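You operate a simulated robot arm through the tools that you are given. There is no shell and no other tool.

The job below is to be done with a simulated robot arm. You get a single attempt, and the scene is never put back.

## Task
Swap the slim meter and its grey block at position 40 for the grey link on the table.
Fine: meter into the long black tray, block on the table; clamp the link; the sensor stays parked and bypass 40 stays off. Set down upright: grey block.
Where things are to end (x, y in the base frame): slim meter within 3 cm of [43, 12]; grey block within 3 cm of [44, -4].

It is judged by the outcome, as a careful person would: the job done as asked, and still so three seconds after it is handed in. It fails if anything else is knocked over, pushed out of place, dropped, spilled or broken.

## Robot
A 6-joint arm with a two-finger parallel gripper, fixed in place. Base frame: the origin is at the foot of the arm, x ahead of it, y to its left, z up; the work surface is at about z = 66. Lengths are in cm, angles in rad, forces in N, time in s.
With the tool pointing down near the work surface it reaches from about 10 to 70 cm from the base axis. Its first joint turns from -1.152 to 1.152 rad. Payload 2.45 kg.
The TCP is the grasp point between the finger pads, 2.4 cm short of the fingertips. In the tool frame z runs along the fingers and y along their closing line. Largest opening 6.8 cm; finger width 1.7, thickness 1; the body of the gripper, 4 by 7 cm, starts 4.1 cm behind the TCP.
Orientation is that of the tool frame in the base frame, as a unit quaternion [x, y, z, w]. With the fingers straight down and closing along the base's y, the tool's x points along the base's -x, its y along +y and its z along -z.

## Interface
- The arm moves only by the tool apply_moves. Its argument "targets" is a list of rows, each an object (a shift or turn left out is 0, a gripper value left out holds the last) with "dp": the shift along the tool's x, y, z in m, a list of three; "rot": the turn, a rotation vector about the tool's x, y, z in rad, a list of three; "fingers": the opening in per cent of the stroke, from 0 (shut) to 100 (fully open). In form: [{"dp": [tx, ty, tz], "rot": [rx, ry, rz], "fingers": fingers}, ...]. A call has 1 to 20 rows; each row shifts and turns the commanded pose from where the row before left it, along the tool's axes as they then stand. Rows are played at 5 a second. More than 5 cm and 0.15 rad between two rows, or a gripper value outside its range, and nothing of the call is played. Where a pose cannot be reached the arm comes as near as it can. A force on the tool above 90 N (or 10 N above the force at the start of the call, whichever is more), or a blocked arm, ends the call early, and 0.2 s more pass. The fingers move at their own pace (about 10.8 cm/s each) and stop on an object; they squeeze with about 33 N. The grip force told is the motor's: it shows also when the fingers shut on nothing. Time passes only in rows, and 0.2 s behind the last, so rows that do not move let the fingers close. The reply holds the time, the measured pose of the TCP, the force on the tool along the base axes, the opening and the grip force, in the units named above and with some noise, with the torque about the TCP (base axes, N m) and any sound that the robot's microphone picked up.
- Cameras (640 x 400 px; columns grow to the right, rows downward): "scene" is fixed at [17.3, 42.56, 145.09]; the picture's right is [-0.65, -0.76, 0.00], its down [-0.53, 0.46, -0.71] and it looks along [0.54, -0.47, -0.70] (base axes); focal length 270 px, centre (320, 200). "wrist" rides on the gripper at [8.4, 1.1, -7.5] in the tool frame; the picture's right is [-0.13, 0.99, 0.00], its down [-0.60, -0.08, -0.79] and it looks along [-0.79, -0.10, 0.61] (tool axes); focal length 251 px, centre (320, 200). There is no depth. A picture from a camera that has moved, and an enlarged one, comes with that camera's place and axes in the base frame and with its lens.
- grab_frame(camera): a new picture of that camera. The clock stands still meanwhile.
- inspect(camera, box): a new picture of the part [left, top, right, bottom] of that camera's present view, enlarged. The clock stands still meanwhile.
- hand_in(): hands the job in; it is judged then, once.

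Places have to be worked out from the pictures, the camera data and where the tool is seen. Open the gripper and draw the arm clear of the work before you hand the job in, unless the task says otherwise.

The tools are called after "Request:" as name(argument=value, ...) on one line, values as JSON. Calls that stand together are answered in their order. apply_moves: Moves the arm, as the interface text tells. Its arguments: {"type":"object","properties":{"targets":{"type":"array"}},"required":["targets"]} The other tools are called the same way: grab_frame (camera) takes a picture; inspect (camera, box) takes an enlarged picture of a part of a camera's view; hand_in () hands the job in.

At the start:

```text
time_s: 0.0
position: [45.95, 0.47, 120.93]
ee_rot: [0.0, 1.0, 0.0, 0.0]
ft_force: [-0.4, -0.2, -1.0]
ft_torque: [-0.02, -0.02, 0.0]
gripper_width: 6.81
gripper_force: 0.1
```

scene: 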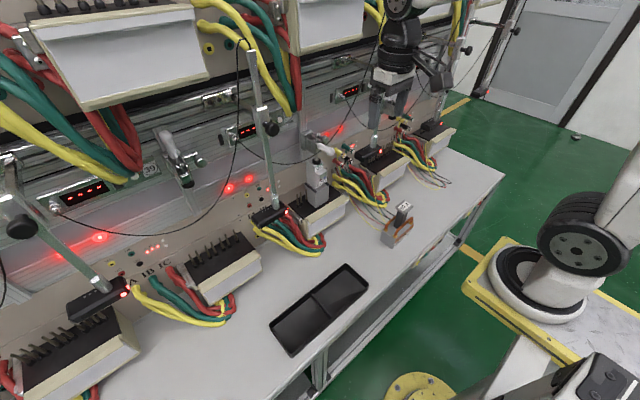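
wrist: 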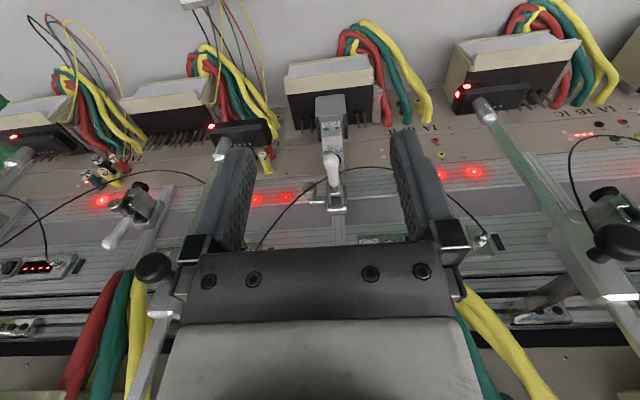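

I start by looking more closely at the area around the middle positions, the link on the table and the tray.

Request:
inspect(camera="scene", box=[220, 100, 420, 225])

Request:
inspect(camera="scene", box=[340, 170, 500, 270])

Request:
inspect(camera="wrist", box=[220, 60, 460, 210])

Request:
inspect(camera="scene", box=[60, 120, 300, 270])

```text
3.20 times, centred on (320, 162) of scene
camera zoom: at [17.3, 42.56, 145.09], right [-0.65, -0.76, 0.0], down [-0.53, 0.46, -0.71], along [0.54, -0.47, -0.7], focal length 864 px, centre (320, 320)
```

zoom: 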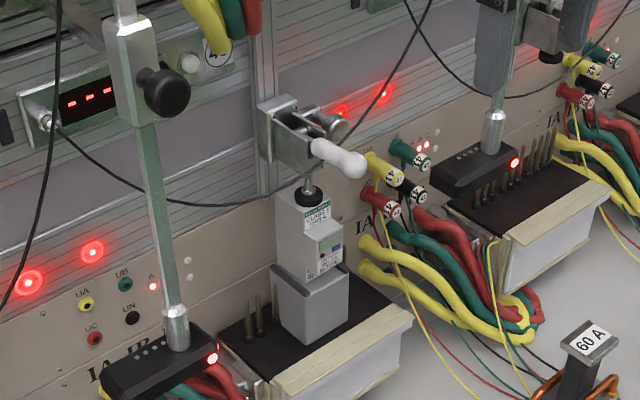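

```text
4.00 times, centred on (420, 220) of scene
camera zoom: at [17.3, 42.56, 145.09], right [-0.65, -0.76, 0.0], down [-0.53, 0.46, -0.71], along [0.54, -0.47, -0.7], focal length 1080 px, centre (-80, 120)
```

zoom: 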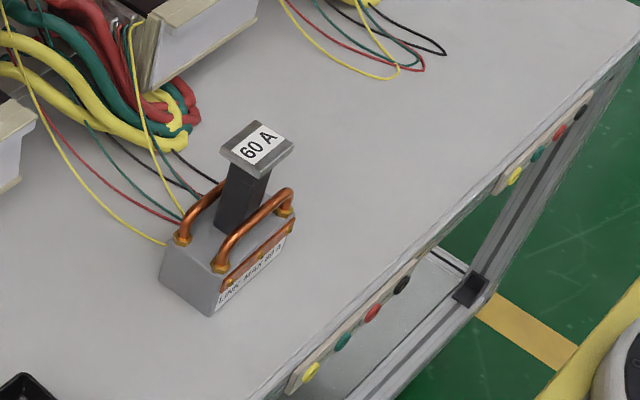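

```text
2.67 times, centred on (340, 135) of wrist
camera zoom: at [37.66, 1.61, 128.35], right [0.13, 0.99, 0.0], down [0.6, -0.08, 0.79], along [0.79, -0.1, -0.61], focal length 670 px, centre (267, 373)
```

zoom: 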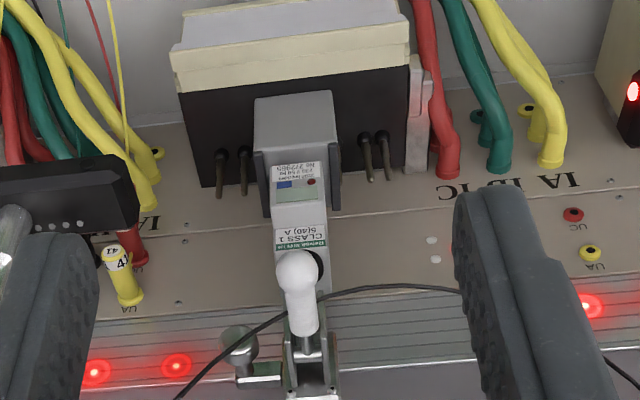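

```text
2.67 times, centred on (180, 195) of scene
camera zoom: at [17.3, 42.56, 145.09], right [-0.65, -0.76, 0.0], down [-0.53, 0.46, -0.71], along [0.54, -0.47, -0.7], focal length 720 px, centre (693, 213)
```

zoom: 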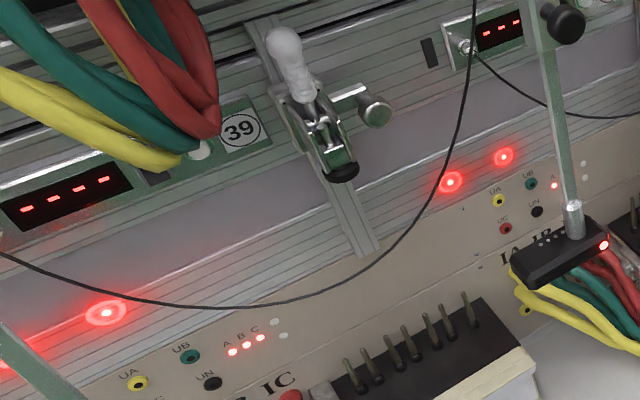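

The meter stands on its grey block under a toggle clamp at position 40. I enlarge the clamp, the sensor posts and the table-edge details before moving.

Request:
inspect(camera="scene", box=[280, 120, 360, 170])

Request:
inspect(camera="scene", box=[280, 150, 360, 240])

Request:
inspect(camera="wrist", box=[290, 80, 370, 220])

Request:
inspect(camera="scene", box=[220, 80, 300, 160])

Request:
inspect(camera="wrist", box=[80, 150, 200, 225])

Request:
inspect(camera="scene", box=[130, 120, 210, 190])

```text
8.00 times, centred on (320, 145) of scene
camera zoom: at [17.3, 42.56, 145.09], right [-0.65, -0.76, 0.0], down [-0.53, 0.46, -0.71], along [0.54, -0.47, -0.7], focal length 2161 px, centre (320, 640)
```

zoom: 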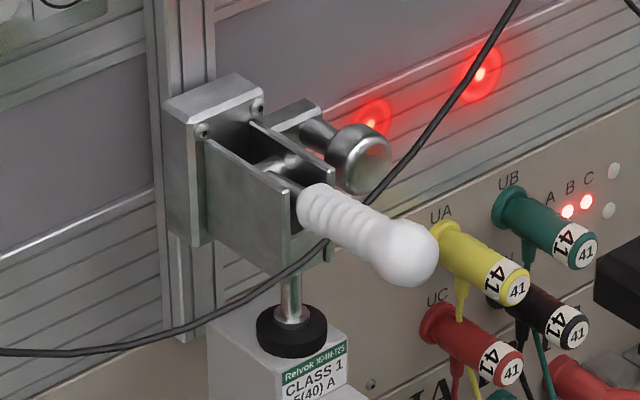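

```text
4.44 times, centred on (320, 195) of scene
camera zoom: at [17.3, 42.56, 145.09], right [-0.65, -0.76, 0.0], down [-0.53, 0.46, -0.71], along [0.54, -0.47, -0.7], focal length 1201 px, centre (320, 222)
```

zoom: 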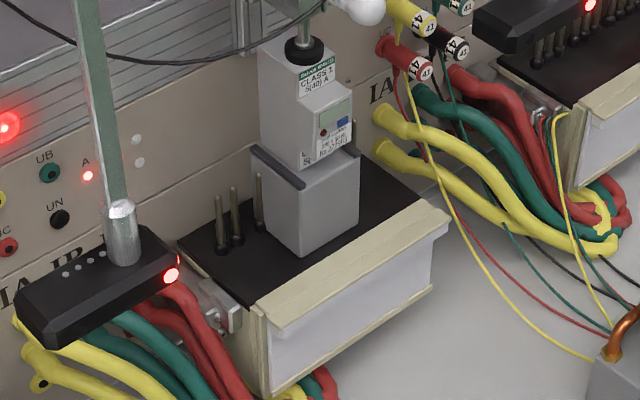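

```text
2.86 times, centred on (330, 150) of wrist
camera zoom: at [37.66, 1.61, 128.35], right [0.13, 0.99, 0.0], down [0.6, -0.08, 0.79], along [0.79, -0.1, -0.61], focal length 718 px, centre (291, 343)
```

zoom: 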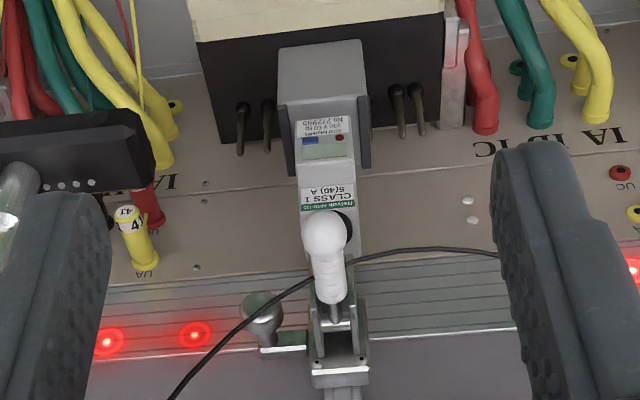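

```text
5.00 times, centred on (260, 120) of scene
camera zoom: at [17.3, 42.56, 145.09], right [-0.65, -0.76, 0.0], down [-0.53, 0.46, -0.71], along [0.54, -0.47, -0.7], focal length 1351 px, centre (620, 600)
```

zoom: 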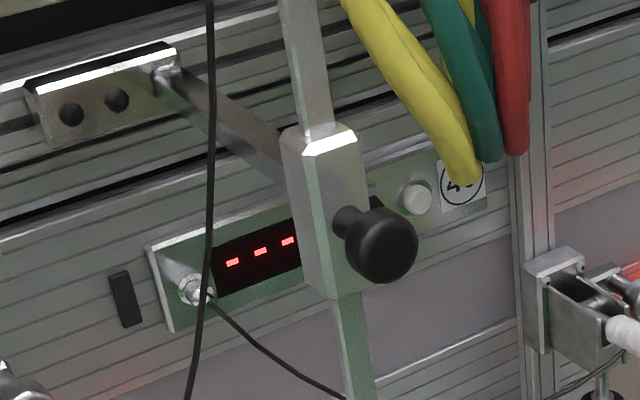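

```text
5.33 times, centred on (140, 188) of wrist
camera zoom: at [37.66, 1.61, 128.35], right [0.13, 0.99, 0.0], down [0.6, -0.08, 0.79], along [0.79, -0.1, -0.61], focal length 1341 px, centre (1280, 267)
```

zoom: 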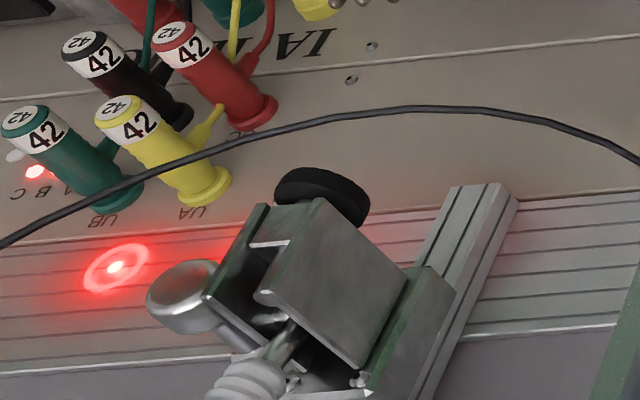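

```text
5.71 times, centred on (170, 155) of scene
camera zoom: at [17.3, 42.56, 145.09], right [-0.65, -0.76, 0.0], down [-0.53, 0.46, -0.71], along [0.54, -0.47, -0.7], focal length 1544 px, centre (1177, 457)
```

zoom: 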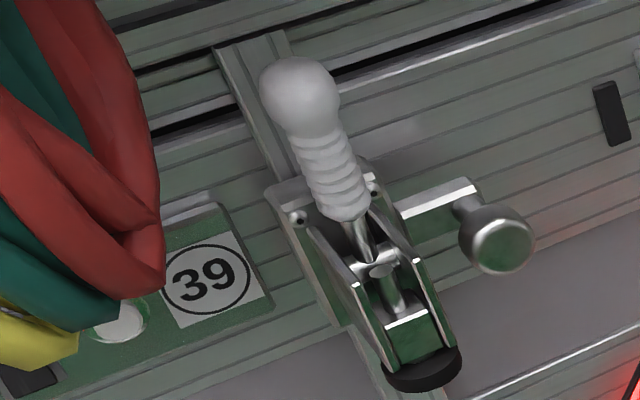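

The clamp at 40 is shut: handle out toward the robot, ball about (62, 0, 102.6), foot on the meter at about (67, 0.9, 97). The clamps at 39 and 41 are open with handles up. I pitch the tool 0.75 rad forward in free space so the wrist camera sees the position from the front.

Request:
apply_moves(targets=[{"rot": [0, -0.15, 0], "fingers": 100}, {"rot": [0, -0.15, 0]}, {"rot": [0, -0.15, 0]}, {"rot": [0, -0.15, 0]}, {"rot": [0, -0.15, 0]}, {}])

Request:
grab_frame(camera="wrist")

Request:
grab_frame(camera="scene")

```text
time_s: 1.4
position: [47.63, 0.45, 120.21]
ee_rot: [0.0, 0.93, 0.0, 0.367]
ft_force: [0.3, 0.5, 0.2]
ft_torque: [0.0, 0.04, 0.0]
gripper_width: 6.8
gripper_force: 0.2
out of reach, approached as far as the arm can: row 4, 5
```

```text
taken
camera wrist: at [36.41, 1.64, 119.91], right [0.09, 0.99, 0.09], down [-0.1, -0.08, 0.99], along [0.99, -0.1, 0.09], focal length 251 px, centre (320, 200)
```

wrist: 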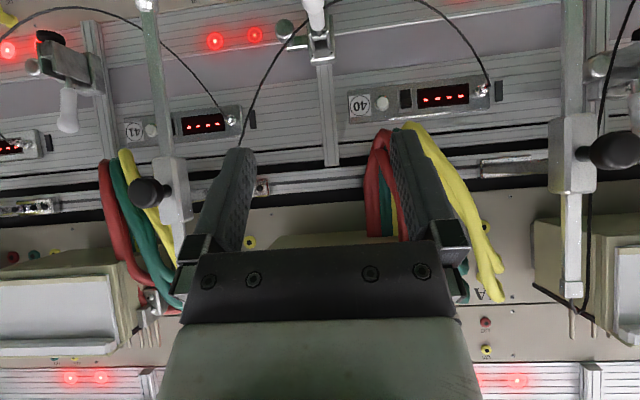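

```text
taken
```

scene: 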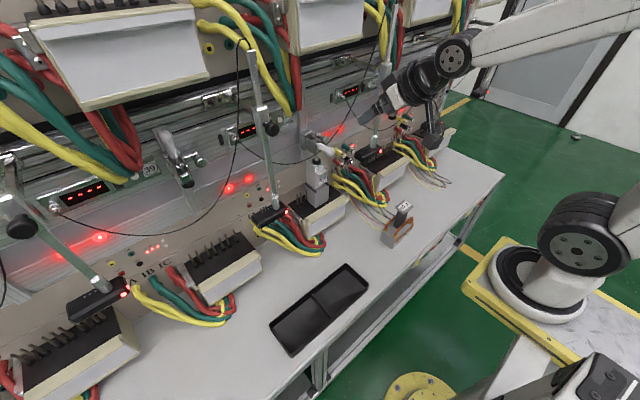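

The arm was briefly at its inner limit high up; the view confirms label 40 and its white bypass button beside the display. I now lower straight down in front of the clamp to about (50, 0, 101).

Request:
apply_moves(targets=[{"dp": [0.0229, 0, 0.0333]}, {"dp": [0.0229, 0, 0.0333]}, {"dp": [0.0229, 0, 0.0333]}, {"dp": [0.0229, 0, 0.0333]}, {"dp": [0.0229, 0, 0.0333]}, {}])

Request:
grab_frame(camera="wrist")

Request:
grab_frame(camera="scene")

```text
time_s: 2.8
position: [50.49, 0.49, 100.18]
ee_rot: [-0.001, 0.931, 0.0, 0.366]
ft_force: [-0.2, -0.2, 0.3]
ft_torque: [-0.04, 0.03, 0.0]
gripper_width: 6.78
gripper_force: 0.0
```

```text
taken
camera wrist: at [39.28, 1.58, 99.83], right [0.09, 0.99, 0.09], down [-0.1, -0.08, 0.99], along [0.99, -0.1, 0.09], focal length 251 px, centre (320, 200)
```

wrist: 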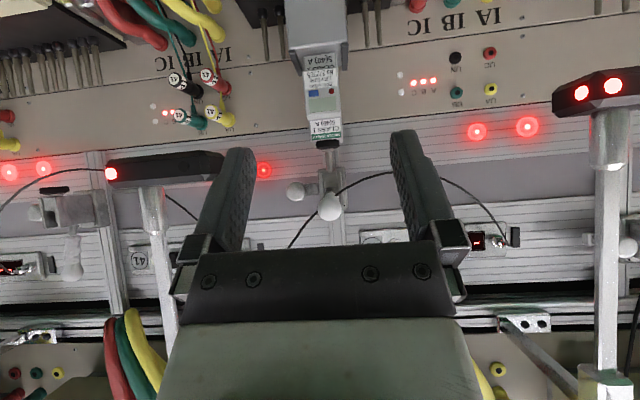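

```text
taken
```

scene: 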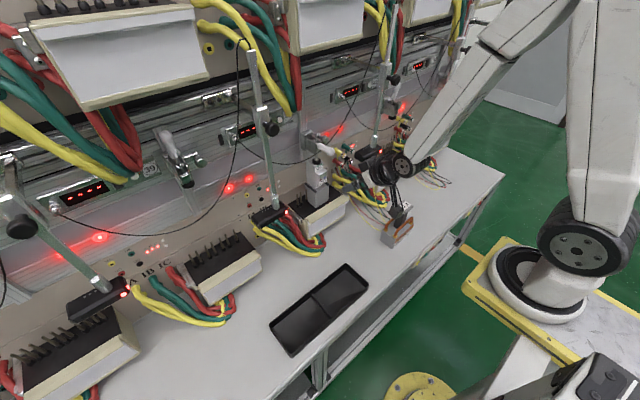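

The front view shows the shut clamp on the meter top. I enlarge it, along with the neighbouring open clamp, to measure the mechanism.

Request:
inspect(camera="wrist", box=[260, 60, 400, 230])

Request:
inspect(camera="wrist", box=[0, 130, 230, 290])

Request:
inspect(camera="wrist", box=[220, 0, 460, 140])

Request:
inspect(camera="scene", box=[350, 100, 450, 250])

```text
2.35 times, centred on (330, 145) of wrist
camera zoom: at [39.28, 1.58, 99.83], right [0.09, 0.99, 0.09], down [-0.1, -0.08, 0.99], along [0.99, -0.1, 0.09], focal length 592 px, centre (296, 329)
```

zoom: 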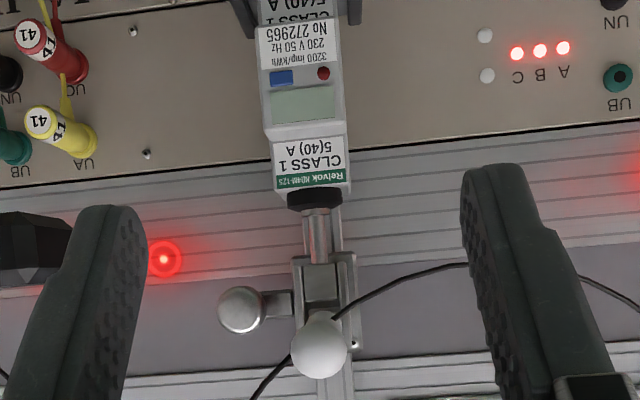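

```text
2.50 times, centred on (115, 210) of wrist
camera zoom: at [39.28, 1.58, 99.83], right [0.09, 0.99, 0.09], down [-0.1, -0.08, 0.99], along [0.99, -0.1, 0.09], focal length 629 px, centre (832, 175)
```

zoom: 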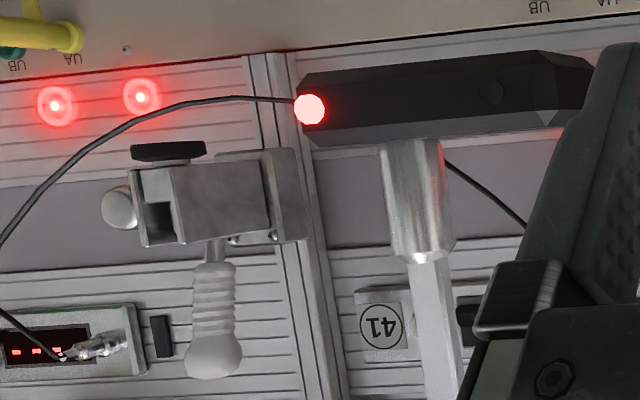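

```text
2.67 times, centred on (340, 70) of wrist
camera zoom: at [39.28, 1.58, 99.83], right [0.09, 0.99, 0.09], down [-0.1, -0.08, 0.99], along [0.99, -0.1, 0.09], focal length 670 px, centre (267, 547)
```

zoom: 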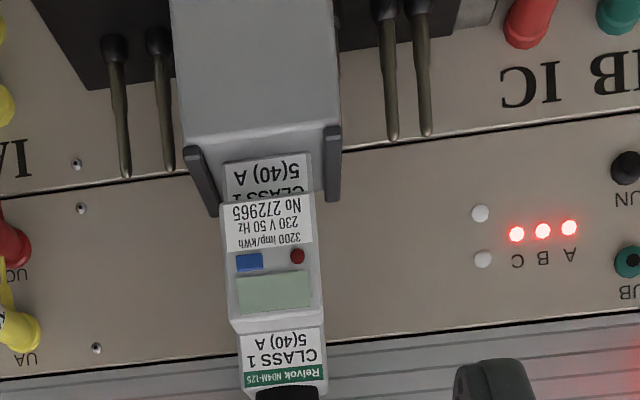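

```text
2.67 times, centred on (400, 175) of scene
camera zoom: at [17.3, 42.56, 145.09], right [-0.65, -0.76, 0.0], down [-0.53, 0.46, -0.71], along [0.54, -0.47, -0.7], focal length 720 px, centre (107, 267)
```

zoom: 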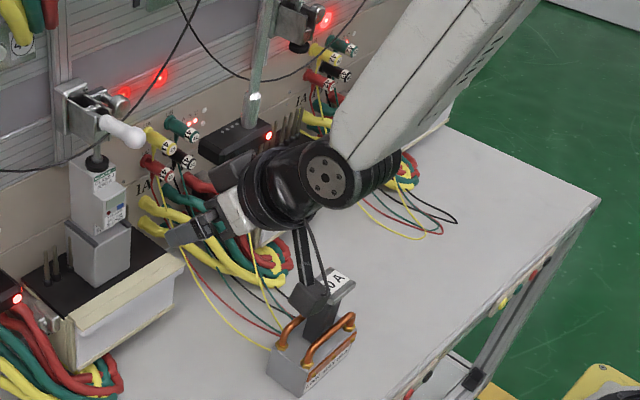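

The ball of the handle is at about (62.1, 0.1, 102.6), radius 1.1. I close the fingers and bring them just below and in front of it, to push it up along its arc.

Request:
apply_moves(targets=[{"dp": [-0.022, -0.0013, 0.0155], "fingers": 0}, {"dp": [-0.022, -0.0013, 0.0155]}, {"dp": [-0.022, -0.0013, 0.0155]}, {}])

Request:
grab_frame(camera="wrist")

Request:
inspect(camera="scene", box=[290, 100, 410, 200])

```text
time_s: 3.8
position: [58.71, 0.32, 101.32]
ee_rot: [0.0, 0.931, 0.0, 0.366]
ft_force: [0.3, -0.5, 0.4]
ft_torque: [-0.02, 0.0, -0.04]
gripper_width: 0.0
gripper_force: 23.7
```

```text
taken
camera wrist: at [47.38, 1.34, 100.99], right [0.09, 0.99, 0.09], down [-0.1, -0.08, 0.99], along [0.99, -0.1, 0.09], focal length 251 px, centre (320, 200)
```

wrist: 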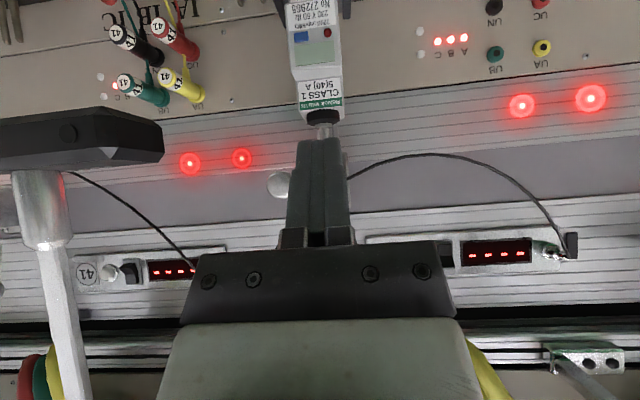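

```text
4.00 times, centred on (350, 150) of scene
camera zoom: at [17.3, 42.56, 145.09], right [-0.65, -0.76, 0.0], down [-0.53, 0.46, -0.71], along [0.54, -0.47, -0.7], focal length 1080 px, centre (200, 400)
```

zoom: 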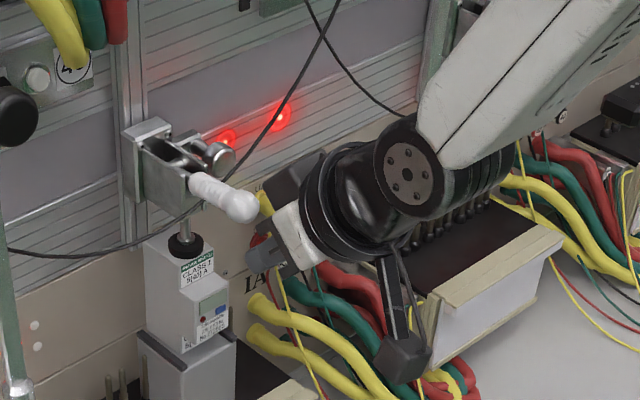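

Fingertips sit just below/in front of the ball. I now push up along the first part of the arc in small steps, watching the force.

Request:
apply_moves(targets=[{"dp": [-0.0075, -0.001, 0]}, {"dp": [-0.0075, -0.001, 0]}, {"dp": [-0.0066, 0, -0.0055]}, {"dp": [-0.0066, 0, -0.0055]}, {"dp": [-0.0078, 0, -0.0036]}, {"dp": [-0.0078, 0, -0.0036]}, {}])

Request:
inspect(camera="scene", box=[290, 100, 410, 200])

```text
time_s: 5.4
position: [60.52, -0.07, 105.62]
ee_rot: [0.0, 0.93, 0.0, 0.366]
ft_force: [-0.1, -0.2, 0.1]
ft_torque: [0.02, 0.02, 0.0]
gripper_width: 0.0
gripper_force: 23.6
```

```text
4.00 times, centred on (350, 150) of scene
camera zoom: at [17.3, 42.56, 145.09], right [-0.65, -0.76, 0.0], down [-0.53, 0.46, -0.71], along [0.54, -0.47, -0.7], focal length 1080 px, centre (200, 400)
```

zoom: 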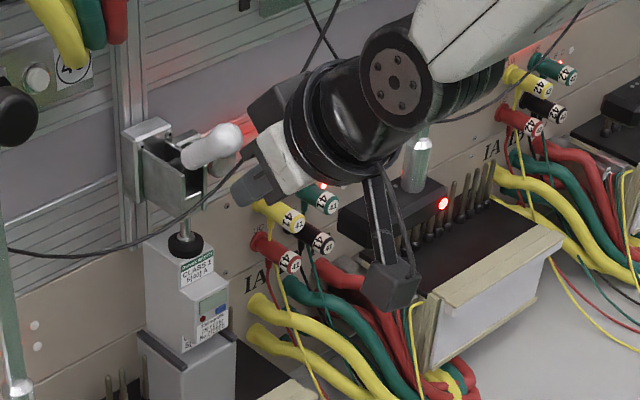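

The handle is rising and the force is near zero. I continue along the rest of the arc.

Request:
apply_moves(targets=[{"dp": [-0.0085, 0, -0.0014]}, {"dp": [-0.0085, 0, -0.0014]}, {"dp": [-0.0086, 0, 0.0008]}, {"dp": [-0.0086, 0, 0.0008]}, {"dp": [-0.0081, 0, 0.003]}, {"dp": [-0.0081, 0, 0.003]}, {}])

Request:
inspect(camera="scene", box=[290, 100, 410, 200])

Request:
grab_frame(camera="wrist")

```text
time_s: 7.0
position: [64.53, -0.1, 108.76]
ee_rot: [0.0, 0.93, 0.0, 0.367]
ft_force: [1.0, 0.0, 0.0]
ft_torque: [0.0, -0.01, -0.01]
gripper_width: 0.0
gripper_force: 23.3
```

```text
4.00 times, centred on (350, 150) of scene
camera zoom: at [17.3, 42.56, 145.09], right [-0.65, -0.76, 0.0], down [-0.53, 0.46, -0.71], along [0.54, -0.47, -0.7], focal length 1080 px, centre (200, 400)
```

zoom: 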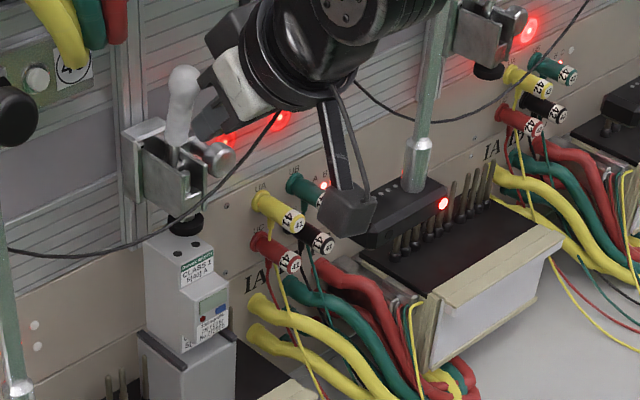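

```text
taken
camera wrist: at [53.33, 1.02, 108.45], right [0.09, 0.99, 0.09], down [-0.1, -0.08, 0.99], along [0.99, -0.1, 0.09], focal length 251 px, centre (320, 200)
```

wrist: 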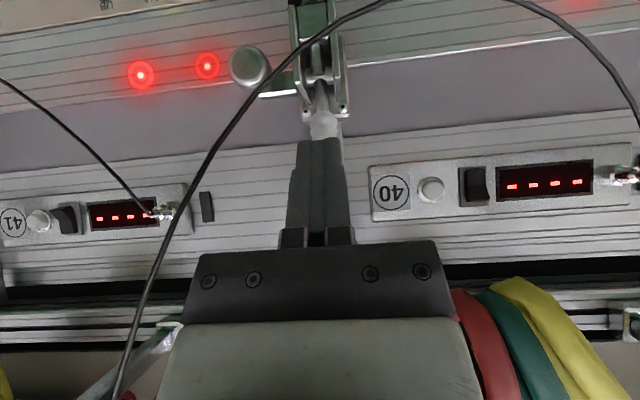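

The handle is nearly vertical and the foot has lifted off the meter. I push the last bit until it meets its stop.

Request:
apply_moves(targets=[{"dp": [-0.007, 0, 0.005]}, {"dp": [-0.006, 0, 0.005]}, {}])

Request:
inspect(camera="scene", box=[290, 100, 410, 200])

```text
time_s: 7.8
position: [65.89, -0.06, 108.57]
ee_rot: [0.0, 0.933, 0.0, 0.36]
ft_force: [-36.5, 1.8, 1.2]
ft_torque: [-0.01, 0.43, 0.05]
gripper_width: 0.0
gripper_force: 23.5
```

```text
4.00 times, centred on (350, 150) of scene
camera zoom: at [17.18, 42.57, 145.11], right [-0.65, -0.76, 0.0], down [-0.53, 0.46, -0.72], along [0.54, -0.47, -0.7], focal length 1080 px, centre (200, 400)
```

zoom: 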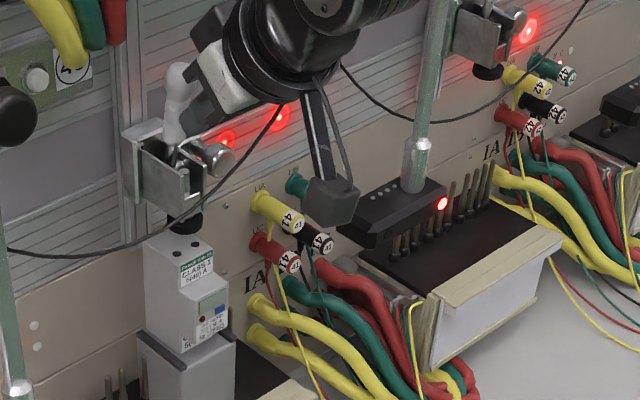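

The handle is against its stop and the foot is fully up. I retreat straight back and down to look at the meter from the front.

Request:
apply_moves(targets=[{"dp": [0.0292, 0, -0.0273]}, {"dp": [0.0292, 0, -0.0273]}, {"dp": [0.0292, 0, -0.0273]}, {"dp": [0.0292, 0, -0.0273]}, {"dp": [0.0307, 0, 0.0329], "fingers": 100}, {"dp": [0.0307, 0, 0.0329]}, {}])

Request:
inspect(camera="wrist", box=[240, 0, 420, 200])

Request:
inspect(camera="scene", box=[280, 130, 360, 180])

Request:
inspect(camera="scene", box=[280, 170, 360, 220])

```text
time_s: 9.4
position: [50.24, -0.08, 99.9]
ee_rot: [0.0, 0.93, 0.0, 0.367]
ft_force: [-0.3, -0.7, 0.1]
ft_torque: [-0.01, 0.03, 0.0]
gripper_width: 6.82
gripper_force: 0.0
```

```text
2.00 times, centred on (330, 100) of wrist
camera zoom: at [39.05, 1.13, 99.66], right [0.09, 0.99, 0.09], down [-0.1, -0.08, 0.99], along [0.99, -0.1, 0.09], focal length 503 px, centre (300, 400)
```

zoom: 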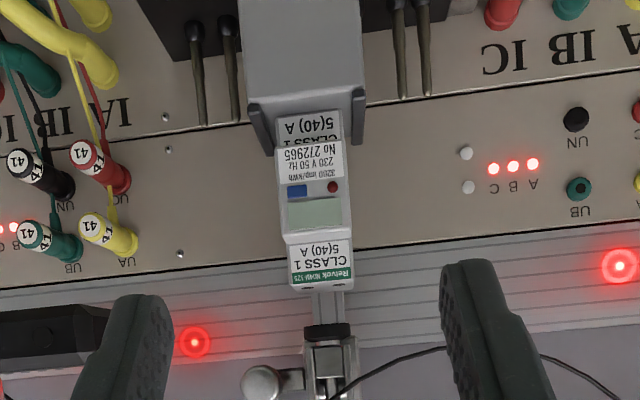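

```text
8.00 times, centred on (320, 155) of scene
camera zoom: at [17.3, 42.56, 145.09], right [-0.65, -0.76, 0.0], down [-0.53, 0.46, -0.71], along [0.54, -0.47, -0.7], focal length 2161 px, centre (320, 560)
```

zoom: 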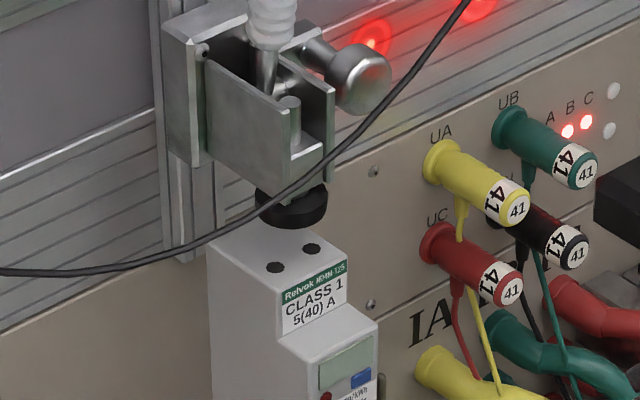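

```text
8.00 times, centred on (320, 195) of scene
camera zoom: at [17.3, 42.56, 145.09], right [-0.65, -0.76, 0.0], down [-0.53, 0.46, -0.71], along [0.54, -0.47, -0.7], focal length 2161 px, centre (320, 240)
```

zoom: 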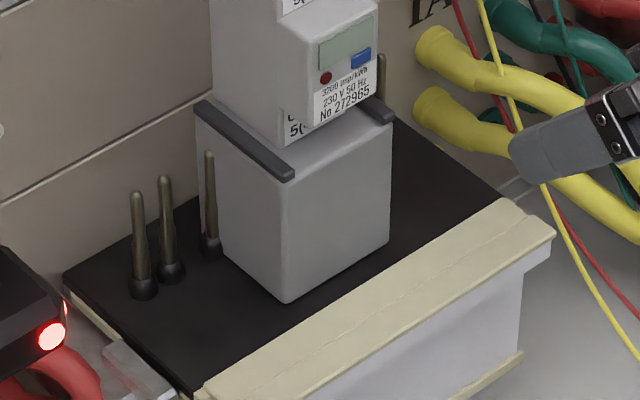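

The meter measures about 3.5 cm wide (y -1.8 to 1.7), x 65.3–71.5, top at z ≈ 96; the raised foot hangs at z ≈ 97.7. I turn the tool to horizontal so I can grip the meter's sides below the clamp.

Request:
apply_moves(targets=[{"rot": [0, -0.1365, 0], "fingers": 100}, {"rot": [0, -0.1365, 0]}, {"rot": [0, -0.1365, 0]}, {"rot": [0, -0.1365, 0]}, {"rot": [0, -0.1365, 0]}, {"rot": [0, -0.1367, 0]}, {}])

Request:
grab_frame(camera="wrist")

Request:
grab_frame(camera="scene")

```text
time_s: 11.0
position: [50.15, -0.09, 100.06]
ee_rot: [0.0, 0.708, 0.0, 0.707]
ft_force: [0.3, -0.4, 0.9]
ft_torque: [0.0, 0.03, 0.0]
gripper_width: 6.79
gripper_force: 0.0
```

```text
taken
camera wrist: at [42.74, 1.07, 91.53], right [0.0, 0.99, 0.13], down [-0.79, -0.08, 0.6], along [0.61, -0.1, 0.79], focal length 251 px, centre (320, 200)
```

wrist: 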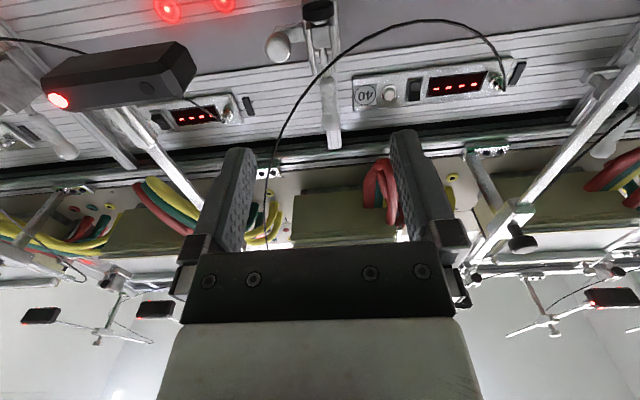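

```text
taken
```

scene: 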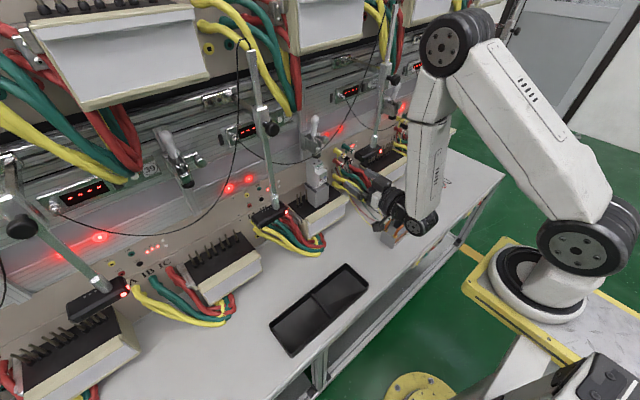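

Tool is level. I lower to z ≈ 92.3 and advance with open fingers around the meter, stopping short first to check alignment.

Request:
apply_moves(targets=[{"dp": [0.039, 0, 0]}, {"dp": [0.0388, 0, 0]}, {"dp": [0, 0, 0.04]}, {"dp": [0, 0, 0.04]}, {"dp": [0, 0, 0.035]}, {}])

Request:
grab_frame(camera="wrist")

Request:
inspect(camera="scene", box=[280, 130, 420, 230])

```text
time_s: 12.4
position: [61.69, 0.03, 92.16]
ee_rot: [0.0, 0.708, 0.0, 0.706]
ft_force: [0.2, -0.2, 0.1]
ft_torque: [0.03, 0.02, -0.02]
gripper_width: 6.82
gripper_force: 0.2
```

```text
taken
camera wrist: at [54.26, 1.25, 83.67], right [0.0, 0.99, 0.13], down [-0.79, -0.08, 0.61], along [0.61, -0.1, 0.79], focal length 251 px, centre (320, 200)
```

wrist: 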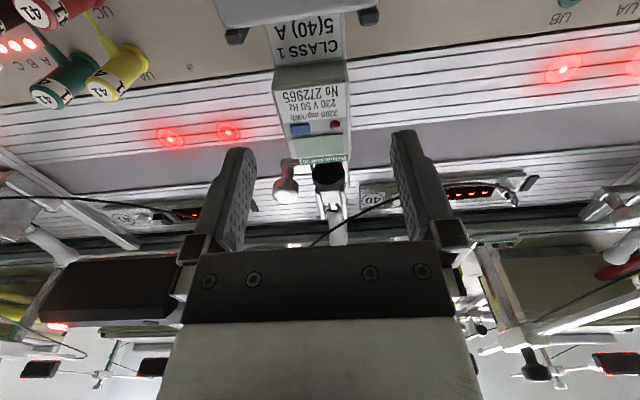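

```text
4.00 times, centred on (350, 180) of scene
camera zoom: at [17.3, 42.56, 145.09], right [-0.65, -0.76, 0.0], down [-0.53, 0.46, -0.71], along [0.54, -0.47, -0.7], focal length 1080 px, centre (200, 280)
```

zoom: 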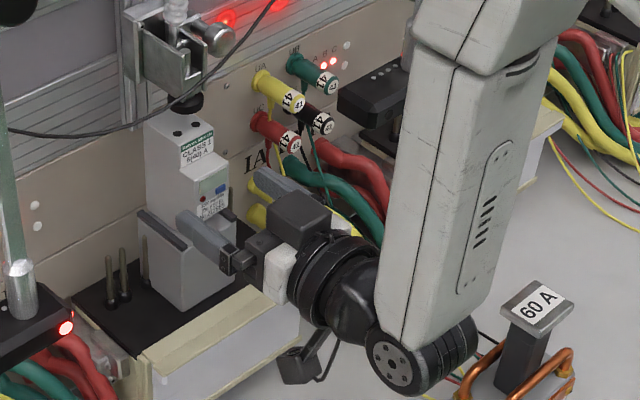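

Fingers straddle the meter symmetrically. I advance the last 6.5 cm in small steps.

Request:
apply_moves(targets=[{"dp": [0, 0, 0.02]}, {"dp": [0, 0, 0.02]}, {"dp": [0, 0, 0.015]}, {"dp": [0, 0, 0.01]}, {}])

Request:
inspect(camera="scene", box=[280, 130, 380, 230])

Request:
grab_frame(camera="wrist")

```text
time_s: 13.6
position: [68.09, -0.04, 92.05]
ee_rot: [0.001, 0.708, -0.001, 0.706]
ft_force: [0.0, -0.5, 0.9]
ft_torque: [0.0, 0.0, -0.02]
gripper_width: 6.81
gripper_force: 0.2
```

```text
4.00 times, centred on (330, 180) of scene
camera zoom: at [17.3, 42.56, 145.09], right [-0.65, -0.76, 0.0], down [-0.53, 0.46, -0.71], along [0.54, -0.47, -0.7], focal length 1080 px, centre (280, 280)
```

zoom: 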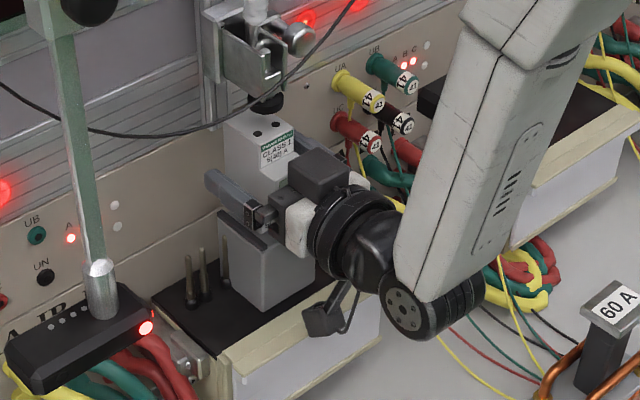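

```text
taken
camera wrist: at [60.66, 1.12, 83.63], right [0.0, 0.99, 0.13], down [-0.79, -0.08, 0.61], along [0.61, -0.1, 0.79], focal length 251 px, centre (320, 200)
```

wrist: 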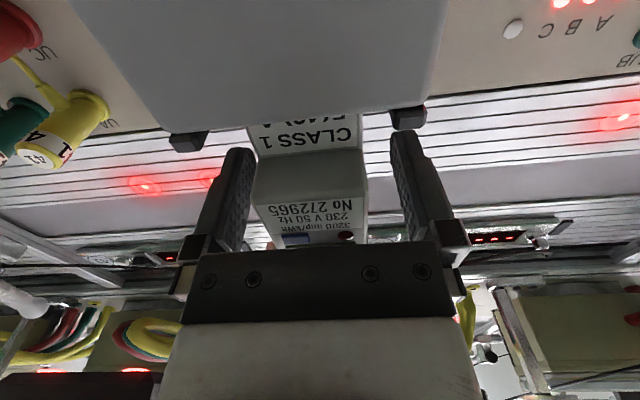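

Fingers are on both sides of the meter, centred within ~2 mm. I close on it.

Request:
apply_moves(targets=[{"fingers": 56}, {"fingers": 45}, {"fingers": 0}, {}, {}])

```text
time_s: 14.8
position: [68.09, 0.05, 92.16]
ee_rot: [-0.001, 0.708, 0.001, 0.707]
ft_force: [0.3, 0.1, 0.3]
ft_torque: [0.0, -0.06, 0.0]
gripper_width: 3.58
gripper_force: 33.0
```

Gripped at 3.58 cm with no side load. I lift gently by about 1.2 cm, within the gap under the foot.

Request:
apply_moves(targets=[{"dp": [-0.003, 0, 0]}, {"dp": [-0.003, 0, 0]}, {"dp": [-0.003, 0, 0]}, {"dp": [-0.003, 0, 0]}, {}])

Request:
inspect(camera="scene", box=[290, 140, 350, 220])

Request:
inspect(camera="wrist", box=[200, 60, 440, 210])

```text
time_s: 16.0
position: [68.22, -0.06, 93.31]
ee_rot: [-0.001, 0.708, 0.001, 0.707]
ft_force: [0.0, 0.1, -2.1]
ft_torque: [0.01, 0.0, -0.01]
gripper_width: 3.6
gripper_force: 33.0
```

```text
5.00 times, centred on (320, 180) of scene
camera zoom: at [17.31, 42.56, 145.09], right [-0.65, -0.76, 0.0], down [-0.53, 0.46, -0.71], along [0.54, -0.47, -0.7], focal length 1351 px, centre (320, 300)
```

zoom: 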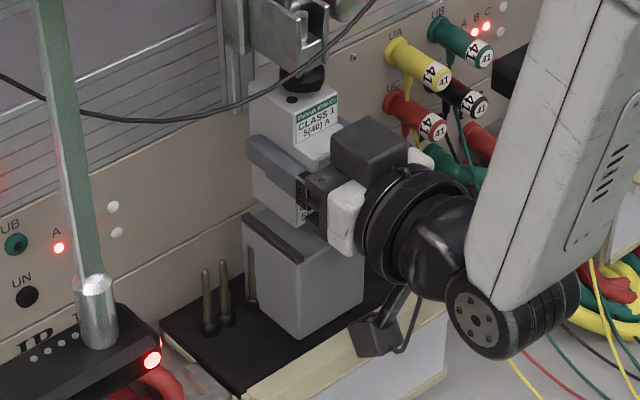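

```text
2.67 times, centred on (320, 135) of wrist
camera zoom: at [60.68, 1.06, 84.88], right [0.0, 0.99, 0.13], down [-0.79, -0.08, 0.61], along [0.61, -0.1, 0.78], focal length 670 px, centre (320, 373)
```

zoom: 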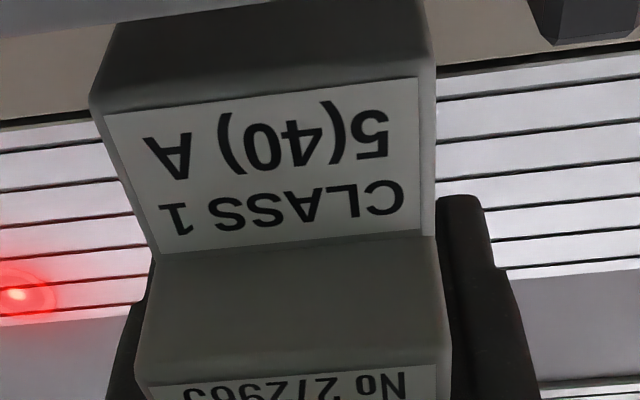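

The meter is free (≈0.2 kg, flat underside visible). I draw it straight out toward the robot slowly, watching the force.

Request:
apply_moves(targets=[{"dp": [0, 0, -0.006]}, {"dp": [0, 0, -0.01]}, {"dp": [0, 0, -0.012]}, {"dp": [0, 0, -0.012]}, {}])

Request:
inspect(camera="scene", box=[290, 140, 370, 230])

```text
time_s: 17.2
position: [64.2, -0.03, 93.33]
ee_rot: [-0.001, 0.708, 0.001, 0.706]
ft_force: [-0.2, -0.3, -1.5]
ft_torque: [0.0, 0.01, 0.0]
gripper_width: 3.58
gripper_force: 32.8
```

```text
4.44 times, centred on (330, 185) of scene
camera zoom: at [17.3, 42.56, 145.09], right [-0.65, -0.76, 0.0], down [-0.53, 0.46, -0.71], along [0.54, -0.47, -0.7], focal length 1201 px, centre (276, 267)
```

zoom: 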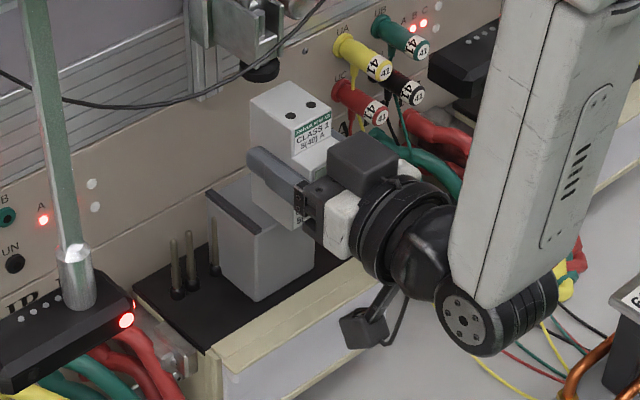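

The meter is out. I carry it back to x ≈ 50 and slightly up, then turn the tool to point straight down so the meter will lie on its back.

Request:
apply_moves(targets=[{"dp": [0, 0, -0.03]}, {"dp": [0, 0, -0.04]}, {"dp": [-0.01, 0, -0.04]}, {"dp": [-0.03, 0, -0.03]}, {"rot": [0, 0.131, 0]}, {"rot": [0, 0.131, 0]}, {"rot": [0, 0.131, 0]}, {"rot": [0, 0.131, 0]}, {"rot": [0, 0.131, 0]}, {"rot": [0, 0.131, 0]}, {"rot": [0, 0.131, 0]}, {"rot": [0, 0.131, 0]}, {"rot": [0, 0.131, 0]}, {"rot": [0, 0.131, 0]}, {"rot": [0, 0.131, 0]}, {"rot": [0, 0.131, 0]}, {}])

Request:
grab_frame(camera="wrist")

Request:
grab_frame(camera="scene")

```text
time_s: 20.8
position: [50.21, -0.02, 97.52]
ee_rot: [0.0, 1.0, 0.0, -0.003]
ft_force: [0.1, -1.1, -1.5]
ft_torque: [-0.04, 0.0, 0.0]
gripper_width: 3.59
gripper_force: 33.2
```

```text
taken
camera wrist: at [41.89, 1.07, 104.9], right [0.13, 0.99, 0.0], down [0.61, -0.08, 0.79], along [0.78, -0.1, -0.61], focal length 251 px, centre (320, 200)
```

wrist: 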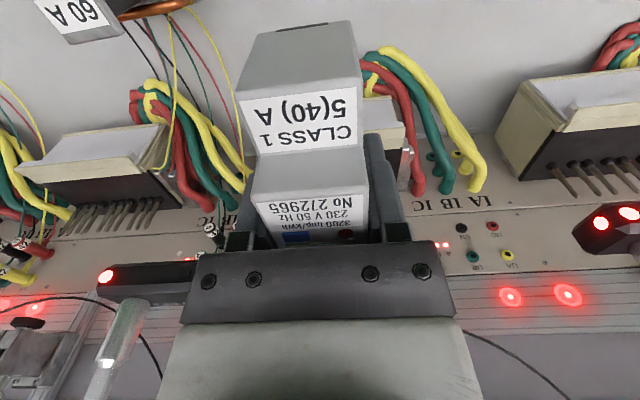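

```text
taken
```

scene: 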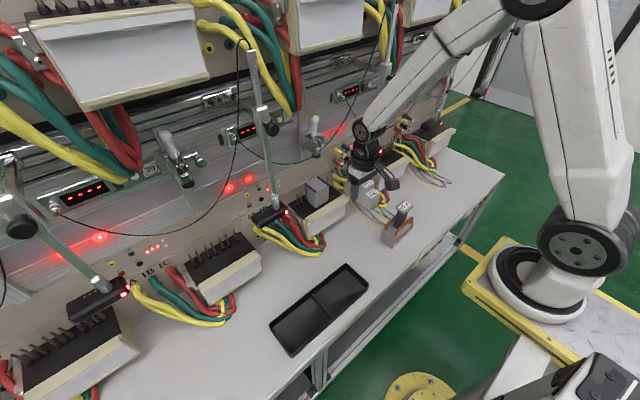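

The meter hangs back-down, length about 9 cm. I turn the tool 90° about the vertical so its long side runs along the tray, away from anything at this height.

Request:
apply_moves(targets=[{"rot": [0, 0, 0.1428]}, {"rot": [0, 0, 0.1428]}, {"rot": [0, 0, 0.1428]}, {"rot": [0, 0, 0.1428]}, {"rot": [0, 0, 0.1428]}, {"rot": [0, 0, 0.1428]}, {"rot": [0, 0, 0.1428]}, {"rot": [0, 0, 0.1428]}, {"rot": [0, 0, 0.1428]}, {"rot": [0, 0, 0.1428]}, {"rot": [0, 0, 0.1428]}, {}])

Request:
grab_frame(camera="wrist")

Request:
grab_frame(camera="scene")

```text
time_s: 23.4
position: [50.17, -0.11, 97.35]
ee_rot: [0.708, 0.707, -0.001, -0.001]
ft_force: [-0.8, 0.2, -1.4]
ft_torque: [0.0, 0.01, 0.0]
gripper_width: 3.58
gripper_force: 32.5
```

```text
taken
camera wrist: at [51.32, 8.33, 104.82], right [0.99, -0.13, 0.0], down [-0.08, -0.6, 0.79], along [-0.11, -0.79, -0.61], focal length 251 px, centre (320, 200)
```

wrist: 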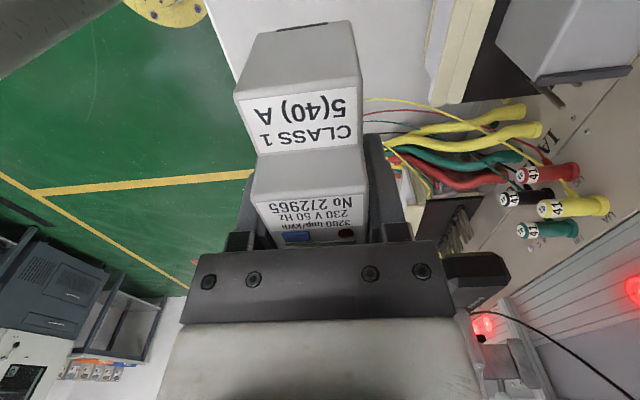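

```text
taken
```

scene: 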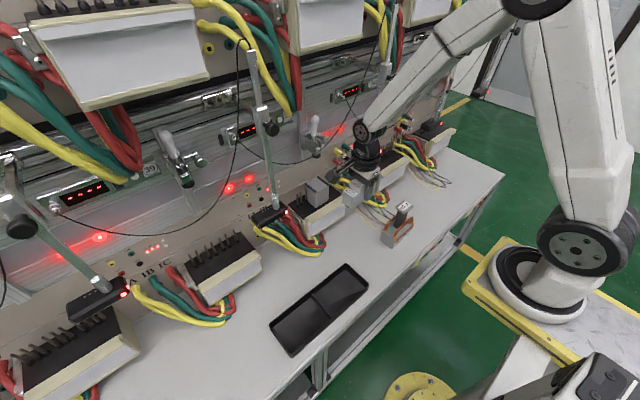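

The 90° turn worked. I move over the near compartment of the tray, to about (43.2, 11.4), and down to z ≈ 80 before checking.

Request:
apply_moves(targets=[{"dp": [0.0288, -0.0175, 0]}, {"dp": [0.0288, -0.0175, 0]}, {"dp": [0.0288, -0.0175, 0]}, {"dp": [0.0288, -0.0175, 0]}, {"dp": [0, 0, 0.04]}, {"dp": [0, 0, 0.04]}, {"dp": [0, 0, 0.04]}, {"dp": [0, 0, 0.04]}, {}])

Request:
inspect(camera="scene", box=[250, 200, 430, 370])

Request:
grab_frame(camera="wrist")

```text
time_s: 25.4
position: [43.04, 11.18, 81.47]
ee_rot: [0.707, 0.707, -0.001, -0.001]
ft_force: [-0.1, -0.5, -0.7]
ft_torque: [0.02, -0.04, 0.0]
gripper_width: 3.58
gripper_force: 33.2
```

```text
2.35 times, centred on (340, 285) of scene
camera zoom: at [17.3, 42.56, 145.09], right [-0.65, -0.76, 0.0], down [-0.53, 0.46, -0.71], along [0.54, -0.47, -0.7], focal length 636 px, centre (273, 0)
```

zoom: 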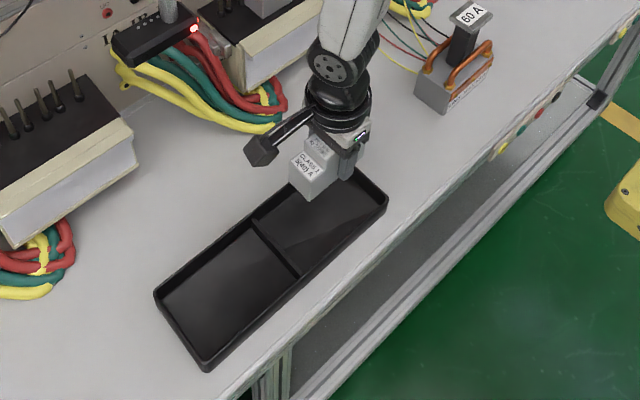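

```text
taken
camera wrist: at [44.28, 19.74, 88.96], right [0.99, -0.13, 0.0], down [-0.08, -0.6, 0.79], along [-0.1, -0.79, -0.61], focal length 251 px, centre (320, 200)
```

wrist: 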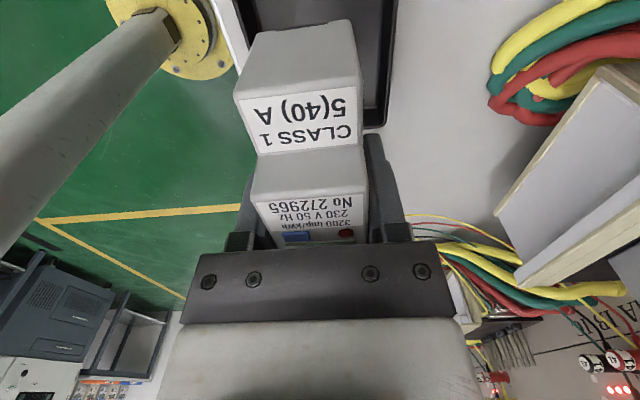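

The meter is lined up over the near compartment (centre ≈ (43, 11.8)). I lower toward the floor, finishing in fine steps to feel contact.

Request:
apply_moves(targets=[{"dp": [0.001, 0.001, 0.03]}, {"dp": [0.001, 0.001, 0.03]}, {"dp": [0.001, 0, 0.025]}, {"dp": [0, 0, 0.015]}, {"dp": [0, 0, 0.005]}, {}])

Request:
inspect(camera="scene", box=[290, 230, 400, 330])

```text
time_s: 26.8
position: [43.34, 11.74, 70.95]
ee_rot: [0.707, 0.707, -0.002, -0.001]
ft_force: [-0.3, -0.2, -2.1]
ft_torque: [-0.04, -0.01, 0.0]
gripper_width: 3.59
gripper_force: 32.3
```

```text
4.00 times, centred on (345, 280) of scene
camera zoom: at [17.3, 42.56, 145.09], right [-0.65, -0.76, 0.0], down [-0.53, 0.46, -0.71], along [0.54, -0.47, -0.7], focal length 1080 px, centre (220, -120)
```

zoom: 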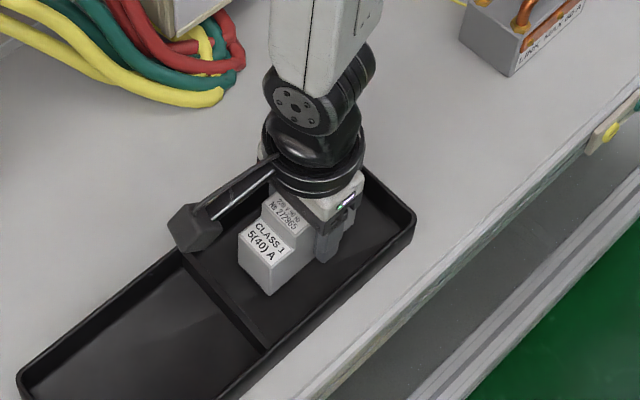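

Still just above the floor; the meter lies clear of the walls. I step down 2 mm at a time until contact shows.

Request:
apply_moves(targets=[{"dp": [0, 0, 0.003]}, {"dp": [0, 0, 0.002]}, {"dp": [0, 0, 0.002]}, {}])

```text
time_s: 27.8
position: [43.3, 11.71, 70.2]
ee_rot: [0.708, 0.707, -0.002, -0.001]
ft_force: [0.0, -0.3, -1.8]
ft_torque: [0.0, -0.02, -0.03]
gripper_width: 3.58
gripper_force: 33.1
```

No contact yet; continuing in 1.5 mm steps.

Request:
apply_moves(targets=[{"dp": [0, 0, 0.0015]}, {"dp": [0, 0, 0.0015]}, {}])

Request:
inspect(camera="scene", box=[300, 240, 380, 310])

```text
time_s: 28.6
position: [43.25, 11.68, 69.88]
ee_rot: [0.706, 0.708, -0.002, -0.002]
ft_force: [-0.3, -0.1, -0.6]
ft_torque: [-0.01, -0.01, 0.0]
gripper_width: 3.57
gripper_force: 32.8
```

```text
5.71 times, centred on (340, 275) of scene
camera zoom: at [17.3, 42.56, 145.09], right [-0.65, -0.76, 0.0], down [-0.53, 0.46, -0.71], along [0.54, -0.47, -0.7], focal length 1544 px, centre (206, -229)
```

zoom: 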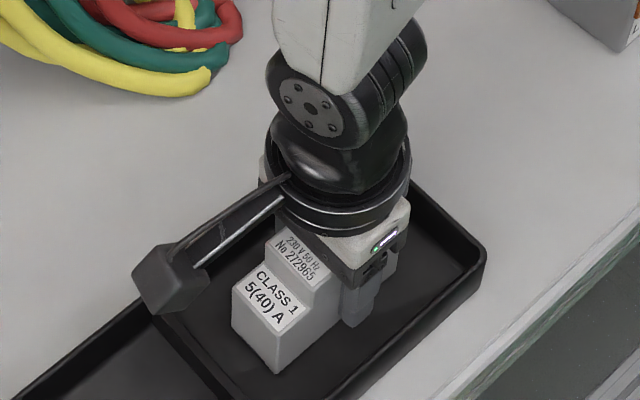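

Request:
apply_moves(targets=[{"dp": [0, 0, 0.0015]}, {"dp": [0, 0, 0.0015]}, {}])

```text
time_s: 29.4
position: [43.29, 11.74, 69.61]
ee_rot: [0.708, 0.706, -0.001, -0.001]
ft_force: [-3.8, -1.2, 16.7]
ft_torque: [0.66, -0.09, 0.06]
gripper_width: 3.58
gripper_force: 33.1
```

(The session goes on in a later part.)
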